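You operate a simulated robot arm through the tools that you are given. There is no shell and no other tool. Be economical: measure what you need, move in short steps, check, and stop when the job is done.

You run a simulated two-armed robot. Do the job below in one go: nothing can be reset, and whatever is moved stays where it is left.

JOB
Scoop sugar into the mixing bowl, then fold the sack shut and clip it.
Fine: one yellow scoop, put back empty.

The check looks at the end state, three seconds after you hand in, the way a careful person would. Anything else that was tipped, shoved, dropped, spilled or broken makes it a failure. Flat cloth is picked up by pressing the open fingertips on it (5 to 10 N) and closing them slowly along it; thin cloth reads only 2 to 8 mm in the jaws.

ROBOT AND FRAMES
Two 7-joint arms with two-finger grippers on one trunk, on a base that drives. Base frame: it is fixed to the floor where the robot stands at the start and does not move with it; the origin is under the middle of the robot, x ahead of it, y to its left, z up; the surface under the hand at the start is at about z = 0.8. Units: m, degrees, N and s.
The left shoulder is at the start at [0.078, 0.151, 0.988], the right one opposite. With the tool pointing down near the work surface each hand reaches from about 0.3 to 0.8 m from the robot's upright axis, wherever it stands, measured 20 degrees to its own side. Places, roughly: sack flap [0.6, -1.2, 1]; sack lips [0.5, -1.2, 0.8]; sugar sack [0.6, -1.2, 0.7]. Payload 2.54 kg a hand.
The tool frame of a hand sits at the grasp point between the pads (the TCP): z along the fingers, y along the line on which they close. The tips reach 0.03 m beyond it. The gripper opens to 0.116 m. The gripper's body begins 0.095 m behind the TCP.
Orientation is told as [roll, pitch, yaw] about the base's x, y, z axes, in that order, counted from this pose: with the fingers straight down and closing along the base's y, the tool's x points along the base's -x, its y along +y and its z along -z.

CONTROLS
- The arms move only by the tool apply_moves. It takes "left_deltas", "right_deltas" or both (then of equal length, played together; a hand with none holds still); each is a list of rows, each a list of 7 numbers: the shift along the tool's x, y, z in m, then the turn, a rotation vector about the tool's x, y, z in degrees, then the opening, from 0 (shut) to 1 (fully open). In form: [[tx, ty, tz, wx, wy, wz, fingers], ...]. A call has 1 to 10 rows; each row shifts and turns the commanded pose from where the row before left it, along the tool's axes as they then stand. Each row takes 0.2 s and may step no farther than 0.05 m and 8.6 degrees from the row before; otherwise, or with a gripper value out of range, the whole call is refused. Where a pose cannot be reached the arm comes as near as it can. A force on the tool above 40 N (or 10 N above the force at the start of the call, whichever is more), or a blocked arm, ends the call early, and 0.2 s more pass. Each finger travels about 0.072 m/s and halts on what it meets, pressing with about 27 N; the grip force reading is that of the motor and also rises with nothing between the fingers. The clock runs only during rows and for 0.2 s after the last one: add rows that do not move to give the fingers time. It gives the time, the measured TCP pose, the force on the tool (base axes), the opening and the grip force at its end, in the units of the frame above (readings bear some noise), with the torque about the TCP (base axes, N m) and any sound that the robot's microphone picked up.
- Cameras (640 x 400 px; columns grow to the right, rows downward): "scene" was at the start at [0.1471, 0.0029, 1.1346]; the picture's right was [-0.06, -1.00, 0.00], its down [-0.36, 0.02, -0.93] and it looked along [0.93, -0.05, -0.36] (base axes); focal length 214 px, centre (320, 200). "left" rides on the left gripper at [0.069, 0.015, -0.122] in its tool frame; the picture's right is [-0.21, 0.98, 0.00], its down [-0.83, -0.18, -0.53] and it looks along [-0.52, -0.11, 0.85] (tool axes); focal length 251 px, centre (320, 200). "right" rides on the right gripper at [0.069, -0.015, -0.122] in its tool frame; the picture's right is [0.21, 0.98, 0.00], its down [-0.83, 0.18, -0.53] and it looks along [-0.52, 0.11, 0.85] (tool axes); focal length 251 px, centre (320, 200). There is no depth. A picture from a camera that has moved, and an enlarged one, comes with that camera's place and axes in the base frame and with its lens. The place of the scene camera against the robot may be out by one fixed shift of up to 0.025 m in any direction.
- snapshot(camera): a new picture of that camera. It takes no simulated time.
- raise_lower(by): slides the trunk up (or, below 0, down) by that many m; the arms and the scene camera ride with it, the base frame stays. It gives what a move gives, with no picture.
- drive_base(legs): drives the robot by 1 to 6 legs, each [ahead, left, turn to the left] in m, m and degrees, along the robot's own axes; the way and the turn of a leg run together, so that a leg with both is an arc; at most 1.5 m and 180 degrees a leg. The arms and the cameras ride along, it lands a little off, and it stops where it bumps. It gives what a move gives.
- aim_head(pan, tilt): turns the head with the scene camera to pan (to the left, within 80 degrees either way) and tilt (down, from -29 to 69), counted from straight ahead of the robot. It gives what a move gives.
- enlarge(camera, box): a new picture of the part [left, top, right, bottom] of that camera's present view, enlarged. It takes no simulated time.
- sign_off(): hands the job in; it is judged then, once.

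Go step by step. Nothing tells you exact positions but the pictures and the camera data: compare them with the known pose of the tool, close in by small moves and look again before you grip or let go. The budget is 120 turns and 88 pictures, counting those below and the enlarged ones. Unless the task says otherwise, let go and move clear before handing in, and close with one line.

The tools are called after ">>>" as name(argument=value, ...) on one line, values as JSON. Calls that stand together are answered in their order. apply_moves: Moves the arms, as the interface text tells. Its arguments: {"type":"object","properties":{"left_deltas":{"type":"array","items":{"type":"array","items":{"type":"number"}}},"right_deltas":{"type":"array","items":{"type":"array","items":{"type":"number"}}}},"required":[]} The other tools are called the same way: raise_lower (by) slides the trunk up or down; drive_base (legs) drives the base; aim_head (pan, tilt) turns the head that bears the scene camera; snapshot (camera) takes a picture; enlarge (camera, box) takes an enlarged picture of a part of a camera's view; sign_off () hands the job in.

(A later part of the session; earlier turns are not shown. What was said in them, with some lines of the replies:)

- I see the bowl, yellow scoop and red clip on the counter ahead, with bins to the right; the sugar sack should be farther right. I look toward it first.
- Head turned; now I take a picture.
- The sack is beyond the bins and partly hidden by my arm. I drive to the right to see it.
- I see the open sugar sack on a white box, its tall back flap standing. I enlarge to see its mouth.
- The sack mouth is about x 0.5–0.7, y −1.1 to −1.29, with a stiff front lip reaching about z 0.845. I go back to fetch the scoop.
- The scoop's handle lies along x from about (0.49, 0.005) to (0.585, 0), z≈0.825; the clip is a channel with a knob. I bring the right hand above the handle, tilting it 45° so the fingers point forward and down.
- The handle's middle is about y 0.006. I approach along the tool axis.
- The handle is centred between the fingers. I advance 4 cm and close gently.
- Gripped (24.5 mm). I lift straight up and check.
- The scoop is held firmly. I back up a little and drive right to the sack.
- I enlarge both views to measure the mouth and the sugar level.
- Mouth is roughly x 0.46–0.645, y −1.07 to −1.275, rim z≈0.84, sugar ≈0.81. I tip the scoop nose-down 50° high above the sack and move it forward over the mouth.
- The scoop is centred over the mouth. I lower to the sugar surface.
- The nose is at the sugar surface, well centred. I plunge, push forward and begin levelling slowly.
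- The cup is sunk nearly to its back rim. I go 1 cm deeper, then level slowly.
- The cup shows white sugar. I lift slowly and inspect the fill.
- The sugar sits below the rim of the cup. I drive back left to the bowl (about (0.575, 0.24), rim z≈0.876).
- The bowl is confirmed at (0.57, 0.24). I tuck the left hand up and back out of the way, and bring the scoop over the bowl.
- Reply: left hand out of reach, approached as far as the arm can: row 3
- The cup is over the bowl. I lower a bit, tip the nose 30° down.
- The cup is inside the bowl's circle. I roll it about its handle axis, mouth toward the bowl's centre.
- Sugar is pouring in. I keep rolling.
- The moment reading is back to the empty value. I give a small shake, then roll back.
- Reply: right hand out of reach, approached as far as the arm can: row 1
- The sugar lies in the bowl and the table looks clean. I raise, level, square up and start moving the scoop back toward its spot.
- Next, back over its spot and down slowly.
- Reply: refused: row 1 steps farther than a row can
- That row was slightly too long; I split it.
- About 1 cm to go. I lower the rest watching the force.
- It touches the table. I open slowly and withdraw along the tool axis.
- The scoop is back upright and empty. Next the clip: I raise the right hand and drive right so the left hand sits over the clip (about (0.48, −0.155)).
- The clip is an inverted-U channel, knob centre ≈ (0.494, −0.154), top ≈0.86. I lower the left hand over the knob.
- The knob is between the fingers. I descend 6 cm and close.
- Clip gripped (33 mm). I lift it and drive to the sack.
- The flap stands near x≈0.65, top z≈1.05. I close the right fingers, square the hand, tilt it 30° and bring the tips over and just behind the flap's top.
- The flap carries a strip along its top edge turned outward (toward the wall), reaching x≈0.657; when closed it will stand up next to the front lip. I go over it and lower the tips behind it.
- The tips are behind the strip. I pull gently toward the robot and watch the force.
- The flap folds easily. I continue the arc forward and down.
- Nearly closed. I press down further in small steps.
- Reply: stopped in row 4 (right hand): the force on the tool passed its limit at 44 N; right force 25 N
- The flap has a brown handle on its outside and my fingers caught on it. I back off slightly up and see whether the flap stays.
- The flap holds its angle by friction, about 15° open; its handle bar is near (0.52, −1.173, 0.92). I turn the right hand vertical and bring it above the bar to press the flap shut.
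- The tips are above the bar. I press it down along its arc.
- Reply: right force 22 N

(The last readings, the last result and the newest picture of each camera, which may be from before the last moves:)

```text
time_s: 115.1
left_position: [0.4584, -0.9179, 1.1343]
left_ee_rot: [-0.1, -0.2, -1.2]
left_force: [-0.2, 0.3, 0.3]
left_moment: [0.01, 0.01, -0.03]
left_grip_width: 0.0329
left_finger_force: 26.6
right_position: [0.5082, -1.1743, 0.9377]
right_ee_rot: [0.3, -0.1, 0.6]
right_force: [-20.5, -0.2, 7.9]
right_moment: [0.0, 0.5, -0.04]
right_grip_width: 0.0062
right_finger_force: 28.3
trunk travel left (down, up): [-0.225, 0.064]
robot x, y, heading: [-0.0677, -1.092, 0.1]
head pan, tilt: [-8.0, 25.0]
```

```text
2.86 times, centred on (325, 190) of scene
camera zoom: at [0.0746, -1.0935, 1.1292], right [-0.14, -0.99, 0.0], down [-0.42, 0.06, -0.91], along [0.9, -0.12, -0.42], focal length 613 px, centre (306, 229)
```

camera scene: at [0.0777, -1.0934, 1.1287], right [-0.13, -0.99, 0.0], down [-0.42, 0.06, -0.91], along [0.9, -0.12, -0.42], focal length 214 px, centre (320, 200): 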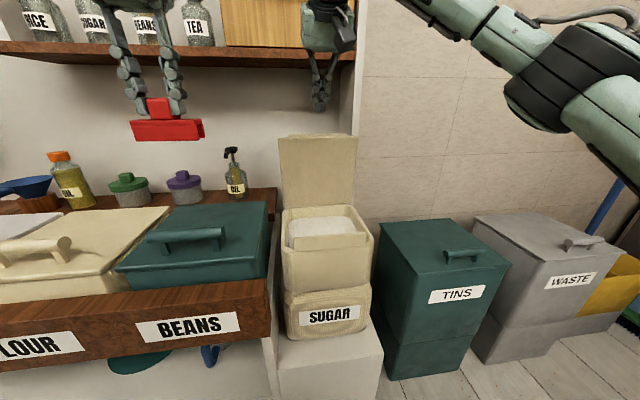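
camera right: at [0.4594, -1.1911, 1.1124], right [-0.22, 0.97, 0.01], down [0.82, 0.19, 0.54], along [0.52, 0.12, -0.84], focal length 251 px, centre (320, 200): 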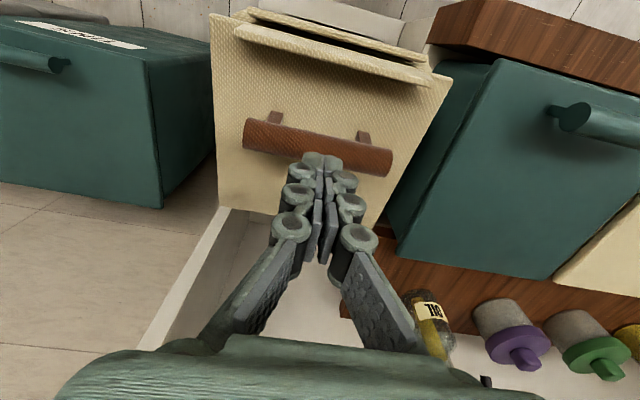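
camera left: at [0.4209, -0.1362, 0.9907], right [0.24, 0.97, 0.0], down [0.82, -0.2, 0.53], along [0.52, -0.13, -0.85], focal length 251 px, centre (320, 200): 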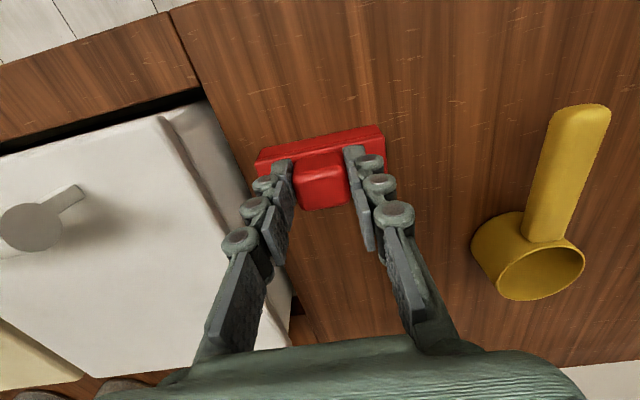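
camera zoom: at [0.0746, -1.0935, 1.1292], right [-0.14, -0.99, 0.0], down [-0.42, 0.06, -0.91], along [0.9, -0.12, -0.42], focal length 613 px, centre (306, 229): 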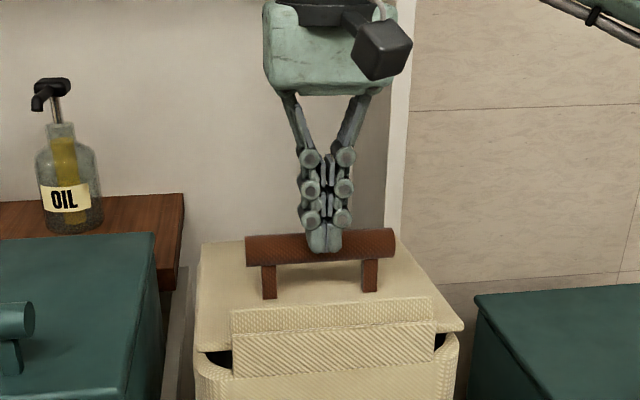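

The tips slid to the bar's front face. I lift, shift 2.5 cm farther and press on its top again.

>>> apply_moves(right_deltas=[[0.004, 0, -0.01, 0, 0, 0, 0], [0, 0, -0.025, 0, 0, 0, 0], [-0.03, 0, 0, 0, 0, 0, 0], [0, 0, 0.015, 0, 0, 0, 0], [0, 0, 0.006, 0, 0, 0, 0], [0.001, 0, 0.006, 0, 0, 0, 0], [0.001, 0, 0.006, 0, 0, 0, 0], [0, 0, 0, 0, 0, 0, 0]])

>>> enlarge(camera="scene", box=[250, 120, 400, 260])

```text
time_s: 116.9
left_position: [0.4617, -0.918, 1.1329]
left_ee_rot: [0.1, 0.0, -1.3]
left_force: [0.3, 0.7, -0.6]
left_moment: [-0.03, 0.07, 0.0]
left_grip_width: 0.0326
left_finger_force: 26.7
right_position: [0.5352, -1.1721, 0.9367]
right_ee_rot: [0.4, -0.2, 0.5]
right_force: [0.1, -0.3, -0.2]
right_moment: [0.01, 0.02, -0.01]
right_grip_width: 0.0001
right_finger_force: 28.4
trunk travel left (down, up): [-0.225, 0.064]
robot x, y, heading: [-0.067, -1.0876, 0.3]
head pan, tilt: [-8.0, 25.0]
```

```text
2.86 times, centred on (325, 190) of scene
camera zoom: at [0.0773, -1.0935, 1.1286], right [-0.14, -0.99, 0.0], down [-0.42, 0.06, -0.91], along [0.9, -0.12, -0.42], focal length 613 px, centre (306, 229)
```

zoom: 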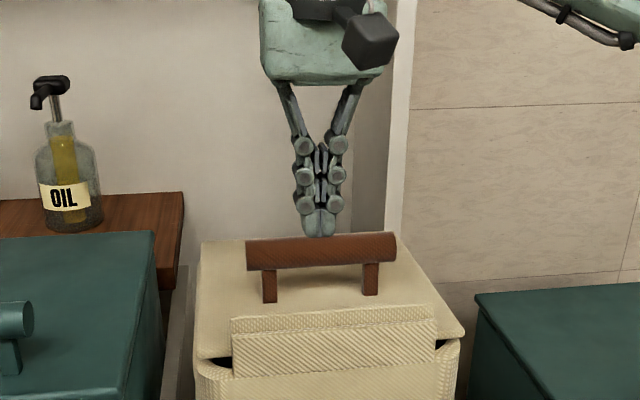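

It is nearly closed; I press a little lower.

>>> apply_moves(right_deltas=[[0.003, 0, 0.007, 0, 0, 0, 0], [0.002, 0, 0.007, 0, 0, 0, 0], [0.001, 0, 0.006, 0, 0, 0, 0], [0, 0, 0, 0, 0, 0, 0]])

>>> enlarge(camera="scene", box=[250, 120, 400, 260])

>>> snapshot(camera="right")

```text
time_s: 117.7
left_position: [0.4623, -0.9165, 1.1332]
left_ee_rot: [0.1, -0.1, -1.2]
left_force: [0.5, -0.3, -1.1]
left_moment: [0.02, -0.02, 0.01]
left_grip_width: 0.0329
left_finger_force: 27.8
right_position: [0.5327, -1.1733, 0.9311]
right_ee_rot: [0.7, -1.2, 0.2]
right_force: [-2.3, -1.2, 12.6]
right_moment: [0.0, 0.16, 0.05]
right_grip_width: 0.0058
right_finger_force: 28.4
trunk travel left (down, up): [-0.225, 0.064]
robot x, y, heading: [-0.0675, -1.0887, -0.1]
head pan, tilt: [-8.0, 25.0]
stopped in row 3 (right hand): the force on the tool passed its limit at 46 N (the readings are from after the stop); the commanded pose is now the measured one
```

```text
2.86 times, centred on (325, 190) of scene
camera zoom: at [0.0764, -1.0935, 1.1287], right [-0.14, -0.99, 0.0], down [-0.42, 0.06, -0.91], along [0.9, -0.12, -0.42], focal length 613 px, centre (306, 229)
```

zoom: 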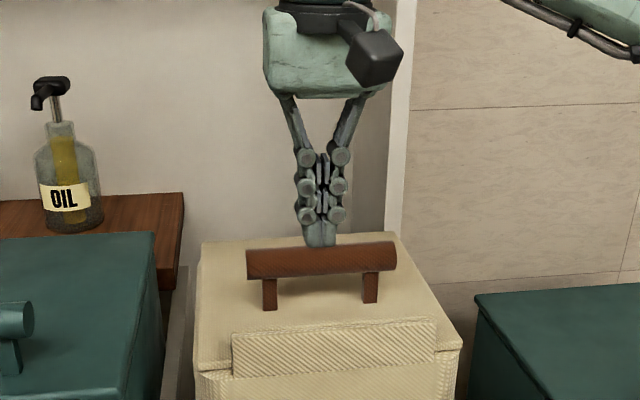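

```text
20 pictures are left
camera right: at [0.461, -1.1912, 1.0507], right [-0.22, 0.98, 0.01], down [0.81, 0.18, 0.55], along [0.54, 0.13, -0.83], focal length 251 px, centre (320, 200)
```

right: 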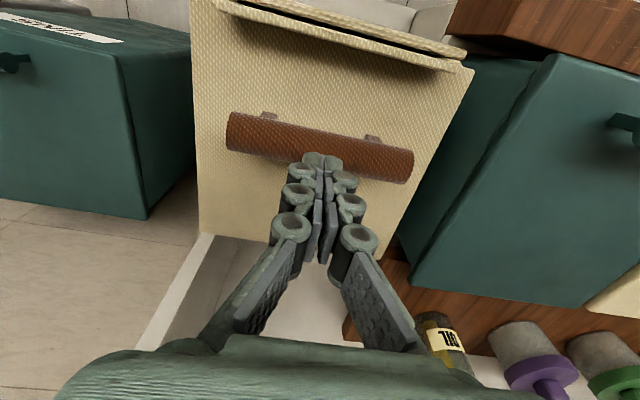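

The flap is shut and the strip stands beside the lip (x≈0.462, y≈−1.17, top ≈0.862). I withdraw the right hand up and to the right, and check it stays.

>>> apply_moves(right_deltas=[[0, 0, -0.02, 0, 0, 0, 0], [0, 0, -0.045, 0, 0, 0, 0], [0, 0, -0.045, 0, 0, 0, 0], [0, 0, -0.045, 0, 0, 0, 0], [0, -0.049, 0, 0, 0, 0, 0], [0, -0.049, 0, 0, 0, 0, 0], [0, -0.049, 0, 0, 0, 0, 0], [0, -0.049, 0, 0, 0, 0, 0], [0, -0.049, 0, 0, 0, 0, 0], [0, 0, 0, 0, 0, 0, 0]])

>>> apply_moves(left_deltas=[[0, -0.045, 0, 0, 0, -1.2, 0], [0, -0.045, 0, 0, 0, 0, 0], [0, -0.045, 0, 0, 0, 0, 0], [0, -0.045, 0, 0, 0, 0, 0], [0, -0.045, 0, 0, 0, 0, 0], [0, -0.028, 0.02, 0, 0, 0, 0], [0, 0, 0.045, 0, 0, 0, 0], [0, 0, 0.045, 0, 0, 0, 0], [0, 0, 0.03, 0, 0, 0, 0], [0, 0, 0, 0, 0, 0, 0]])

>>> enlarge(camera="scene", box=[250, 100, 400, 260])

>>> snapshot(camera="left")

```text
time_s: 119.9
left_position: [0.4633, -0.916, 1.1326]
left_ee_rot: [0.0, 0.0, -1.4]
left_force: [0.4, 0.4, -0.8]
left_moment: [0.01, -0.01, -0.03]
left_grip_width: 0.0327
left_finger_force: 26.7
right_position: [0.5312, -1.4221, 1.0805]
right_ee_rot: [0.7, -1.1, 0.3]
right_force: [-1.6, 0.4, -0.3]
right_moment: [0.0, 0.01, 0.0]
right_grip_width: 0.0
right_finger_force: 28.7
trunk travel left (down, up): [-0.225, 0.064]
robot x, y, heading: [-0.069, -1.0862, 0.2]
head pan, tilt: [-8.0, 25.0]
```

```text
time_s: 122.1
left_position: [0.4621, -1.171, 0.993]
left_ee_rot: [0.1, 0.0, -0.2]
left_force: [0.5, 0.8, 0.4]
left_moment: [-0.02, -0.01, -0.01]
left_grip_width: 0.0327
left_finger_force: 26.9
right_position: [0.5309, -1.4223, 1.0817]
right_ee_rot: [0.7, -1.0, 0.3]
right_force: [0.6, -0.4, 0.3]
right_moment: [0.01, -0.01, 0.02]
right_grip_width: 0.0001
right_finger_force: 28.7
trunk travel left (down, up): [-0.225, 0.064]
robot x, y, heading: [-0.0645, -1.0871, 0.2]
head pan, tilt: [-8.0, 25.0]
```

```text
2.50 times, centred on (325, 180) of scene
camera zoom: at [0.0774, -1.0935, 1.1286], right [-0.14, -0.99, 0.0], down [-0.42, 0.06, -0.91], along [0.9, -0.12, -0.42], focal length 536 px, centre (308, 250)
```

zoom: 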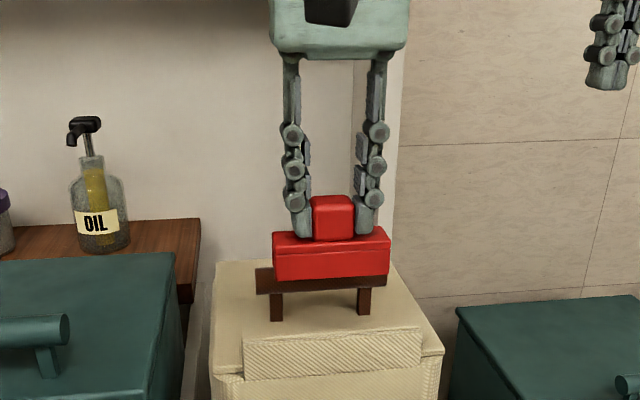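

```text
18 pictures are left
camera left: at [0.3925, -1.1558, 1.1158], right [0.22, 0.98, 0.0], down [0.83, -0.18, 0.53], along [0.52, -0.12, -0.85], focal length 251 px, centre (320, 200)
```

left: 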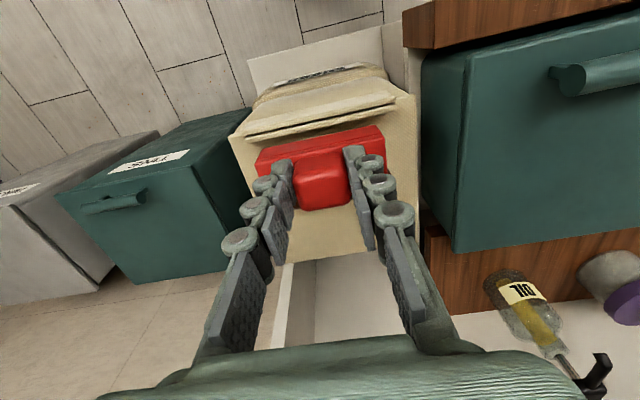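

The flap stays shut by itself. I enlarge the left view to measure where the lips are against the clip.

>>> enlarge(camera="left", box=[220, 60, 420, 180])

```text
3.20 times, centred on (320, 120) of left
camera zoom: at [0.3925, -1.1558, 1.1158], right [0.22, 0.98, 0.0], down [0.83, -0.18, 0.53], along [0.52, -0.12, -0.85], focal length 805 px, centre (320, 456)
```

zoom: 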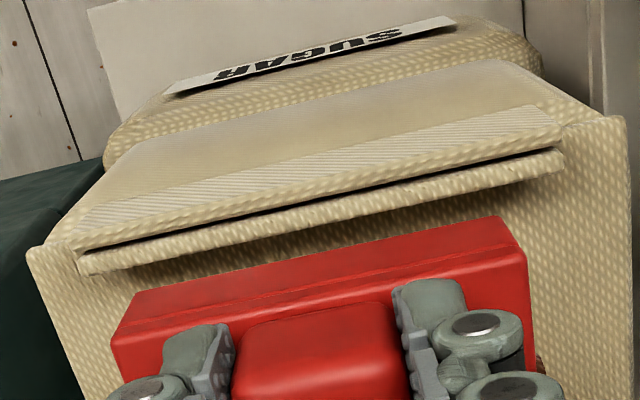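

Lip pair centre is about x 0.4565, y −1.174; the clip appears slightly too far forward. I shift 8 mm toward the robot and lower to just above the lips.

>>> apply_moves(left_deltas=[[0.004, -0.001, 0.02, 0, 0, 1.2, 0], [0.004, -0.001, 0.02, 0, 0, 0, 0], [0, 0, 0.01, 0, 0, 0, 0], [0, 0, 0, 0, 0, 0, 0]])

>>> enlarge(camera="left", box=[220, 60, 420, 180])

>>> enlarge(camera="scene", box=[290, 180, 380, 260])

```text
time_s: 123.1
left_position: [0.4532, -1.1715, 0.9427]
left_ee_rot: [0.0, 0.0, -1.2]
left_force: [0.5, -0.1, -0.8]
left_moment: [-0.01, 0.03, 0.0]
left_grip_width: 0.0326
left_finger_force: 27.0
right_position: [0.5312, -1.4201, 1.0807]
right_ee_rot: [0.7, -1.0, 0.3]
right_force: [-0.1, -0.1, -0.5]
right_moment: [0.0, -0.01, 0.01]
right_grip_width: 0.0
right_finger_force: 27.8
trunk travel left (down, up): [-0.225, 0.064]
robot x, y, heading: [-0.0685, -1.0886, 0.3]
head pan, tilt: [-8.0, 25.0]
```

```text
3.20 times, centred on (320, 120) of left
camera zoom: at [0.3841, -1.1545, 1.0648], right [0.24, 0.97, 0.0], down [0.82, -0.2, 0.53], along [0.52, -0.13, -0.85], focal length 805 px, centre (320, 456)
```

zoom: 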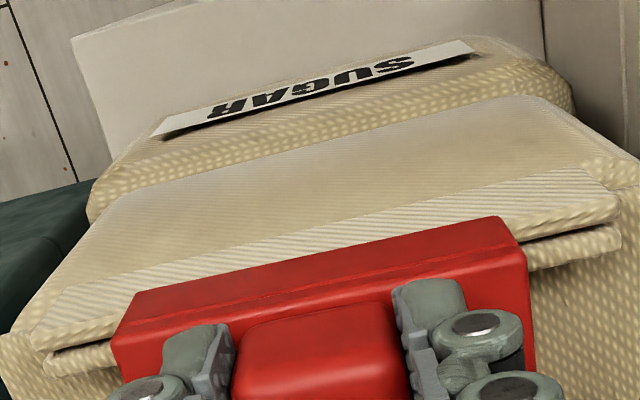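

```text
5.00 times, centred on (335, 220) of scene
camera zoom: at [0.0775, -1.0935, 1.1286], right [-0.14, -0.99, 0.0], down [-0.42, 0.06, -0.91], along [0.9, -0.12, -0.42], focal length 1072 px, centre (245, 100)
```

zoom: 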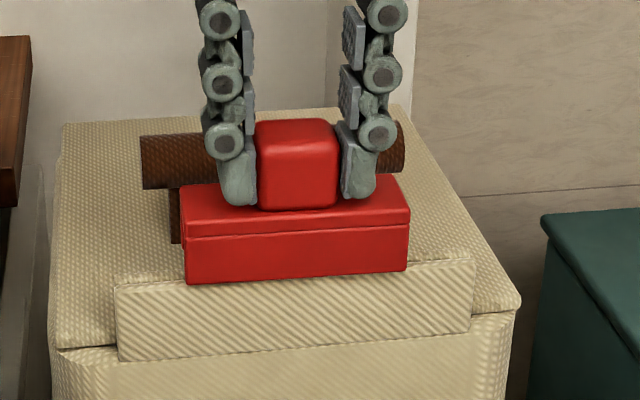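

I look a little lower in the left view to find the clip's back edge and so its centre.

>>> enlarge(camera="left", box=[240, 110, 400, 220])

```text
3.64 times, centred on (320, 165) of left
camera zoom: at [0.3841, -1.1545, 1.0648], right [0.24, 0.97, 0.0], down [0.82, -0.2, 0.53], along [0.52, -0.13, -0.85], focal length 914 px, centre (320, 327)
```

zoom: 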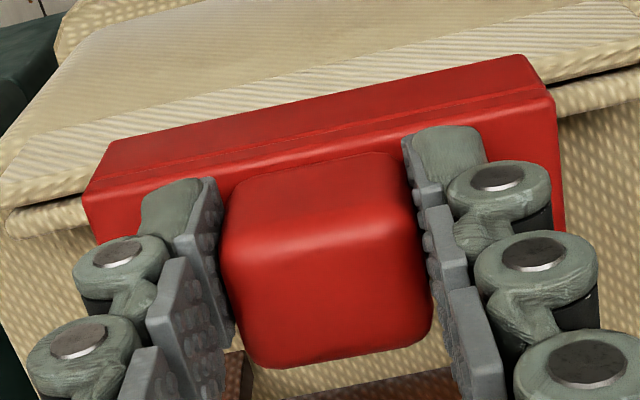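

The clip is aligned with the lips in x and y. I press down in small steps.

>>> apply_moves(left_deltas=[[0, 0, 0.006, 0, 0, 0, 0], [0, 0, 0.006, 0, 0, 0, 0], [0, 0, 0.005, 0, 0, 0, 0], [0, 0, 0.004, 0, 0, 0, 0], [0, 0, 0, 0, 0, 0, 0]])

>>> enlarge(camera="scene", box=[290, 180, 380, 260])

```text
time_s: 124.3
left_position: [0.4516, -1.1732, 0.9214]
left_ee_rot: [0.0, 0.0, -1.2]
left_force: [-9.6, 0.8, 1.5]
left_moment: [0.14, 0.52, 0.45]
left_grip_width: 0.033
left_finger_force: 26.8
right_position: [0.5311, -1.4211, 1.0808]
right_ee_rot: [0.7, -1.0, 0.4]
right_force: [0.0, -0.4, -0.1]
right_moment: [-0.03, -0.02, 0.02]
right_grip_width: 0.0
right_finger_force: 28.6
trunk travel left (down, up): [-0.225, 0.064]
robot x, y, heading: [-0.0697, -1.0896, 0.1]
head pan, tilt: [-8.0, 25.0]
```

```text
5.00 times, centred on (335, 220) of scene
camera zoom: at [0.0766, -1.0935, 1.1288], right [-0.14, -0.99, 0.0], down [-0.42, 0.06, -0.91], along [0.9, -0.12, -0.42], focal length 1072 px, centre (245, 100)
```

zoom: 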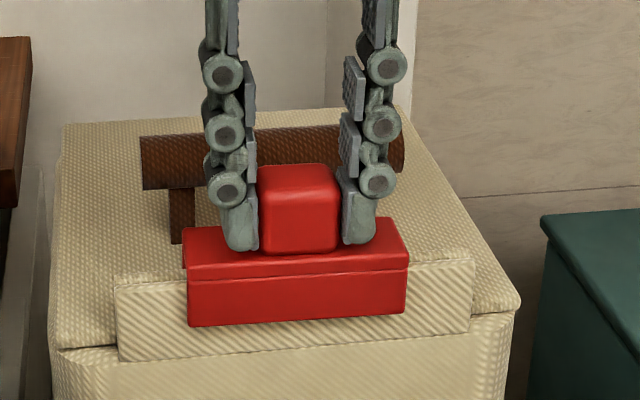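

The lips are entering the channel with a slight forward bind. I ease 3 mm toward the robot and keep pressing.

>>> apply_moves(left_deltas=[[0.003, 0, 0.002, 0, 0, 0, 0], [0, 0, 0.004, 0, 0, 0, 0], [0, 0, 0.004, 0, 0, 0, 0], [0, 0, 0.004, 0, 0, 0, 0], [0, 0, 0, 0, 0, 0, 0]])

>>> enlarge(camera="scene", box=[290, 180, 380, 260])

```text
time_s: 125.5
left_position: [0.4507, -1.1725, 0.9105]
left_ee_rot: [-0.2, -0.4, -1.2]
left_force: [6.4, 5.8, 34.6]
left_moment: [0.29, -0.27, 0.01]
left_grip_width: 0.0328
left_finger_force: 26.7
right_position: [0.529, -1.4212, 1.0829]
right_ee_rot: [0.6, -1.2, 0.3]
right_force: [-0.6, 0.3, -0.1]
right_moment: [-0.01, 0.0, 0.01]
right_grip_width: 0.0002
right_finger_force: 28.4
trunk travel left (down, up): [-0.225, 0.064]
robot x, y, heading: [-0.0651, -1.0899, 0.1]
head pan, tilt: [-8.0, 25.0]
```

```text
5.00 times, centred on (335, 220) of scene
camera zoom: at [0.0755, -1.0926, 1.1294], right [-0.14, -0.99, 0.0], down [-0.42, 0.06, -0.91], along [0.9, -0.12, -0.42], focal length 1072 px, centre (245, 100)
```

zoom: 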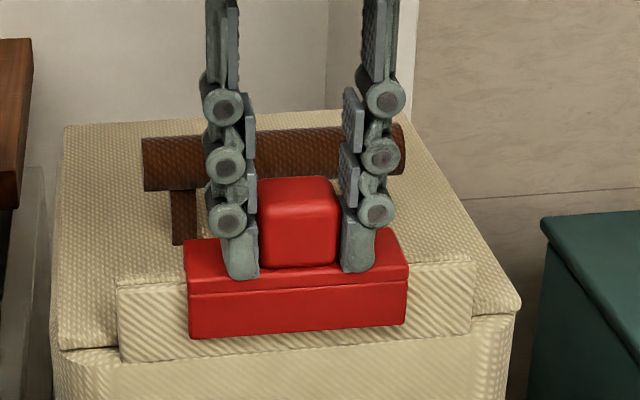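

Force is 35 N, so it seems seated. I check from the left camera.

>>> enlarge(camera="left", box=[220, 80, 420, 200])

```text
3.20 times, centred on (320, 140) of left
camera zoom: at [0.38, -1.1543, 1.0331], right [0.23, 0.97, 0.0], down [0.82, -0.2, 0.54], along [0.52, -0.13, -0.84], focal length 805 px, centre (320, 392)
```

zoom: 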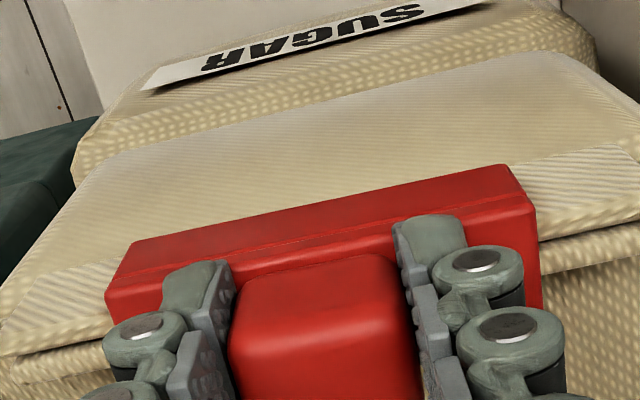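

The clip straddles both lips and sits down on them. I relax, open the fingers and rise.

>>> apply_moves(left_deltas=[[0, 0, -0.001, 0, 0, 0, 0], [0, 0, 0, 0, 0, 0, 0.3], [0, 0, 0, 0, 0, 0, 0.45], [0, 0, 0, 0, 0, 0, 0.6], [0, 0, 0, 0, 0, 0, 0.6], [0, 0, -0.02, 0, 0, 0, 0.6], [0, 0, -0.04, 0, 0, 0, 0.6], [0, 0, -0.045, 0, 0, 0, 0.6], [0, 0, -0.045, 0, 0, 0, 0.6], [0, 0, 0, 0, 0, 0, 0.6]])

>>> enlarge(camera="scene", box=[260, 150, 400, 260])

>>> enlarge(camera="left", box=[220, 60, 420, 200])

```text
time_s: 127.7
left_position: [0.4508, -1.1711, 1.0594]
left_ee_rot: [0.0, 0.0, -1.2]
left_force: [0.3, 0.8, 0.3]
left_moment: [0.03, 0.01, 0.01]
left_grip_width: 0.0692
left_finger_force: 0.1
right_position: [0.5308, -1.421, 1.0803]
right_ee_rot: [0.7, -1.0, 0.3]
right_force: [0.1, -0.8, -1.1]
right_moment: [0.03, 0.0, -0.02]
right_grip_width: 0.0001
right_finger_force: 28.5
trunk travel left (down, up): [-0.225, 0.064]
robot x, y, heading: [-0.0662, -1.0895, 0.2]
head pan, tilt: [-8.0, 25.0]
```

```text
3.64 times, centred on (330, 205) of scene
camera zoom: at [0.0777, -1.0935, 1.1285], right [-0.14, -0.99, 0.0], down [-0.42, 0.06, -0.91], along [0.9, -0.12, -0.42], focal length 780 px, centre (284, 182)
```

zoom: 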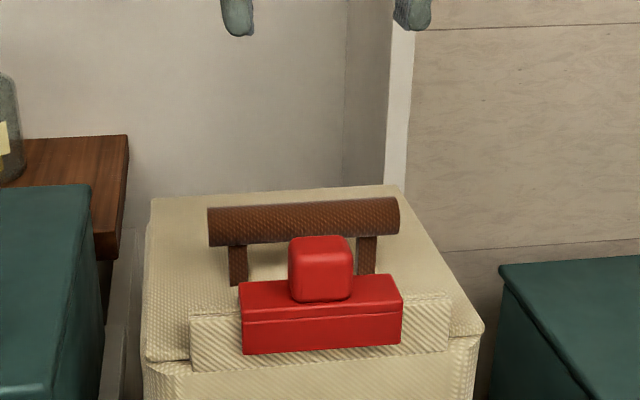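

```text
2.86 times, centred on (320, 130) of left
camera zoom: at [0.382, -1.1542, 1.1814], right [0.24, 0.97, 0.0], down [0.82, -0.2, 0.53], along [0.52, -0.13, -0.85], focal length 718 px, centre (320, 400)
```

zoom: 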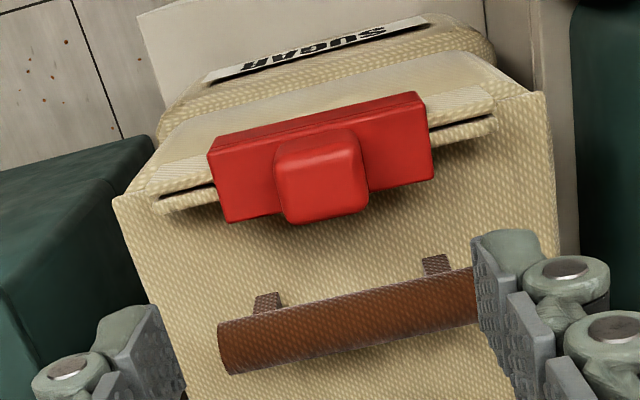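

The clip sits squarely over both lips and the flap stays shut. I move the left hand clear and take a last overall look.

>>> apply_moves(left_deltas=[[0, 0, -0.04, 0, 0, 0, 0.6], [0, 0.045, 0, 0, 0, 0, 0.6], [0, 0.045, 0, 0, 0, 0, 0.6], [0, 0.045, 0, 0, 0, 0, 0.6], [0, 0.045, 0, 0, 0, 0, 0.6], [0, 0.045, 0, 0, 0, 0, 0.6]], right_deltas=[[0, 0, 0, 0, 0, 0, 0], [0, 0, 0, 0, 0, 0, 0], [0, 0, 0, 0, 0, 0, 0], [0, 0, 0, 0, 0, 0, 0], [0, 0, 0, 0, 0, 0, 0], [0, 0, 0, 0, 0, 0, 0]])

>>> snapshot(camera="scene")

>>> aim_head(pan=55, tilt=18)

>>> snapshot(camera="scene")

```text
time_s: 129.1
left_position: [0.4546, -0.9485, 1.0957]
left_ee_rot: [0.0, -0.1, -1.3]
left_force: [-0.3, 0.2, 0.8]
left_moment: [-0.01, -0.03, -0.04]
left_grip_width: 0.0696
left_finger_force: 0.1
right_position: [0.5311, -1.4207, 1.0804]
right_ee_rot: [0.8, -1.0, 0.3]
right_force: [-1.2, -0.1, 0.2]
right_moment: [-0.01, -0.03, 0.02]
right_grip_width: 0.0002
right_finger_force: 28.4
trunk travel left (down, up): [-0.225, 0.064]
robot x, y, heading: [-0.0746, -1.0905, 0.2]
head pan, tilt: [-8.0, 25.0]
```

```text
8 pictures are left
camera scene: at [0.0774, -1.093, 1.1287], right [-0.14, -0.99, 0.0], down [-0.42, 0.06, -0.91], along [0.9, -0.12, -0.42], focal length 214 px, centre (320, 200)
```

scene: 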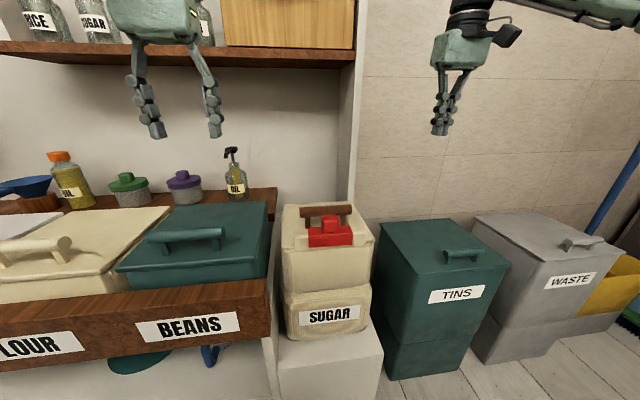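

```text
time_s: 130.4
left_position: [0.4534, -0.9498, 1.0967]
left_ee_rot: [0.0, 0.0, -1.2]
left_force: [0.6, 0.0, -1.3]
left_moment: [0.0, 0.0, 0.0]
left_grip_width: 0.0693
left_finger_force: 0.0
right_position: [0.5319, -1.4208, 1.0809]
right_ee_rot: [0.8, -0.9, 0.2]
right_force: [-0.3, -0.5, -0.4]
right_moment: [0.0, 0.02, 0.01]
right_grip_width: 0.0
right_finger_force: 28.9
trunk travel left (down, up): [-0.225, 0.064]
robot x, y, heading: [-0.0701, -1.0896, 0.2]
head pan, tilt: [55.0, 18.0]
```

```text
7 pictures are left
camera scene: at [0.0395, -1.0045, 1.14], right [0.82, -0.57, 0.0], down [-0.18, -0.25, -0.95], along [0.54, 0.78, -0.31], focal length 214 px, centre (320, 200)
```

scene: 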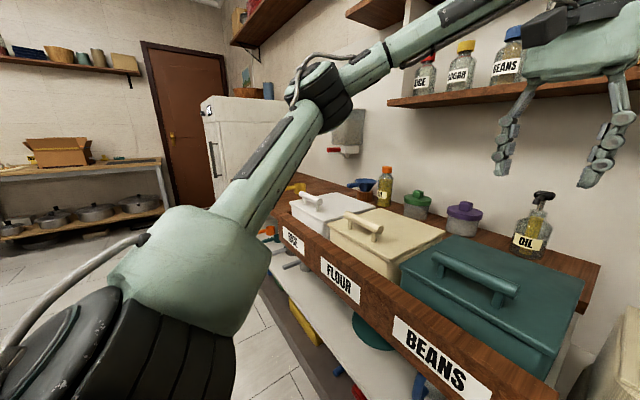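

The sack is shut and clipped. The sugar is in the bowl, the scoop is back in place and everything else stands undisturbed, so I hand in.

>>> sign_off()

```text
The job is handed in.
```

The job is handed in: one yellow scoop of sugar is in the mixing bowl, the empty scoop is back where it was, and the sack is folded shut with the red clip over both lips.
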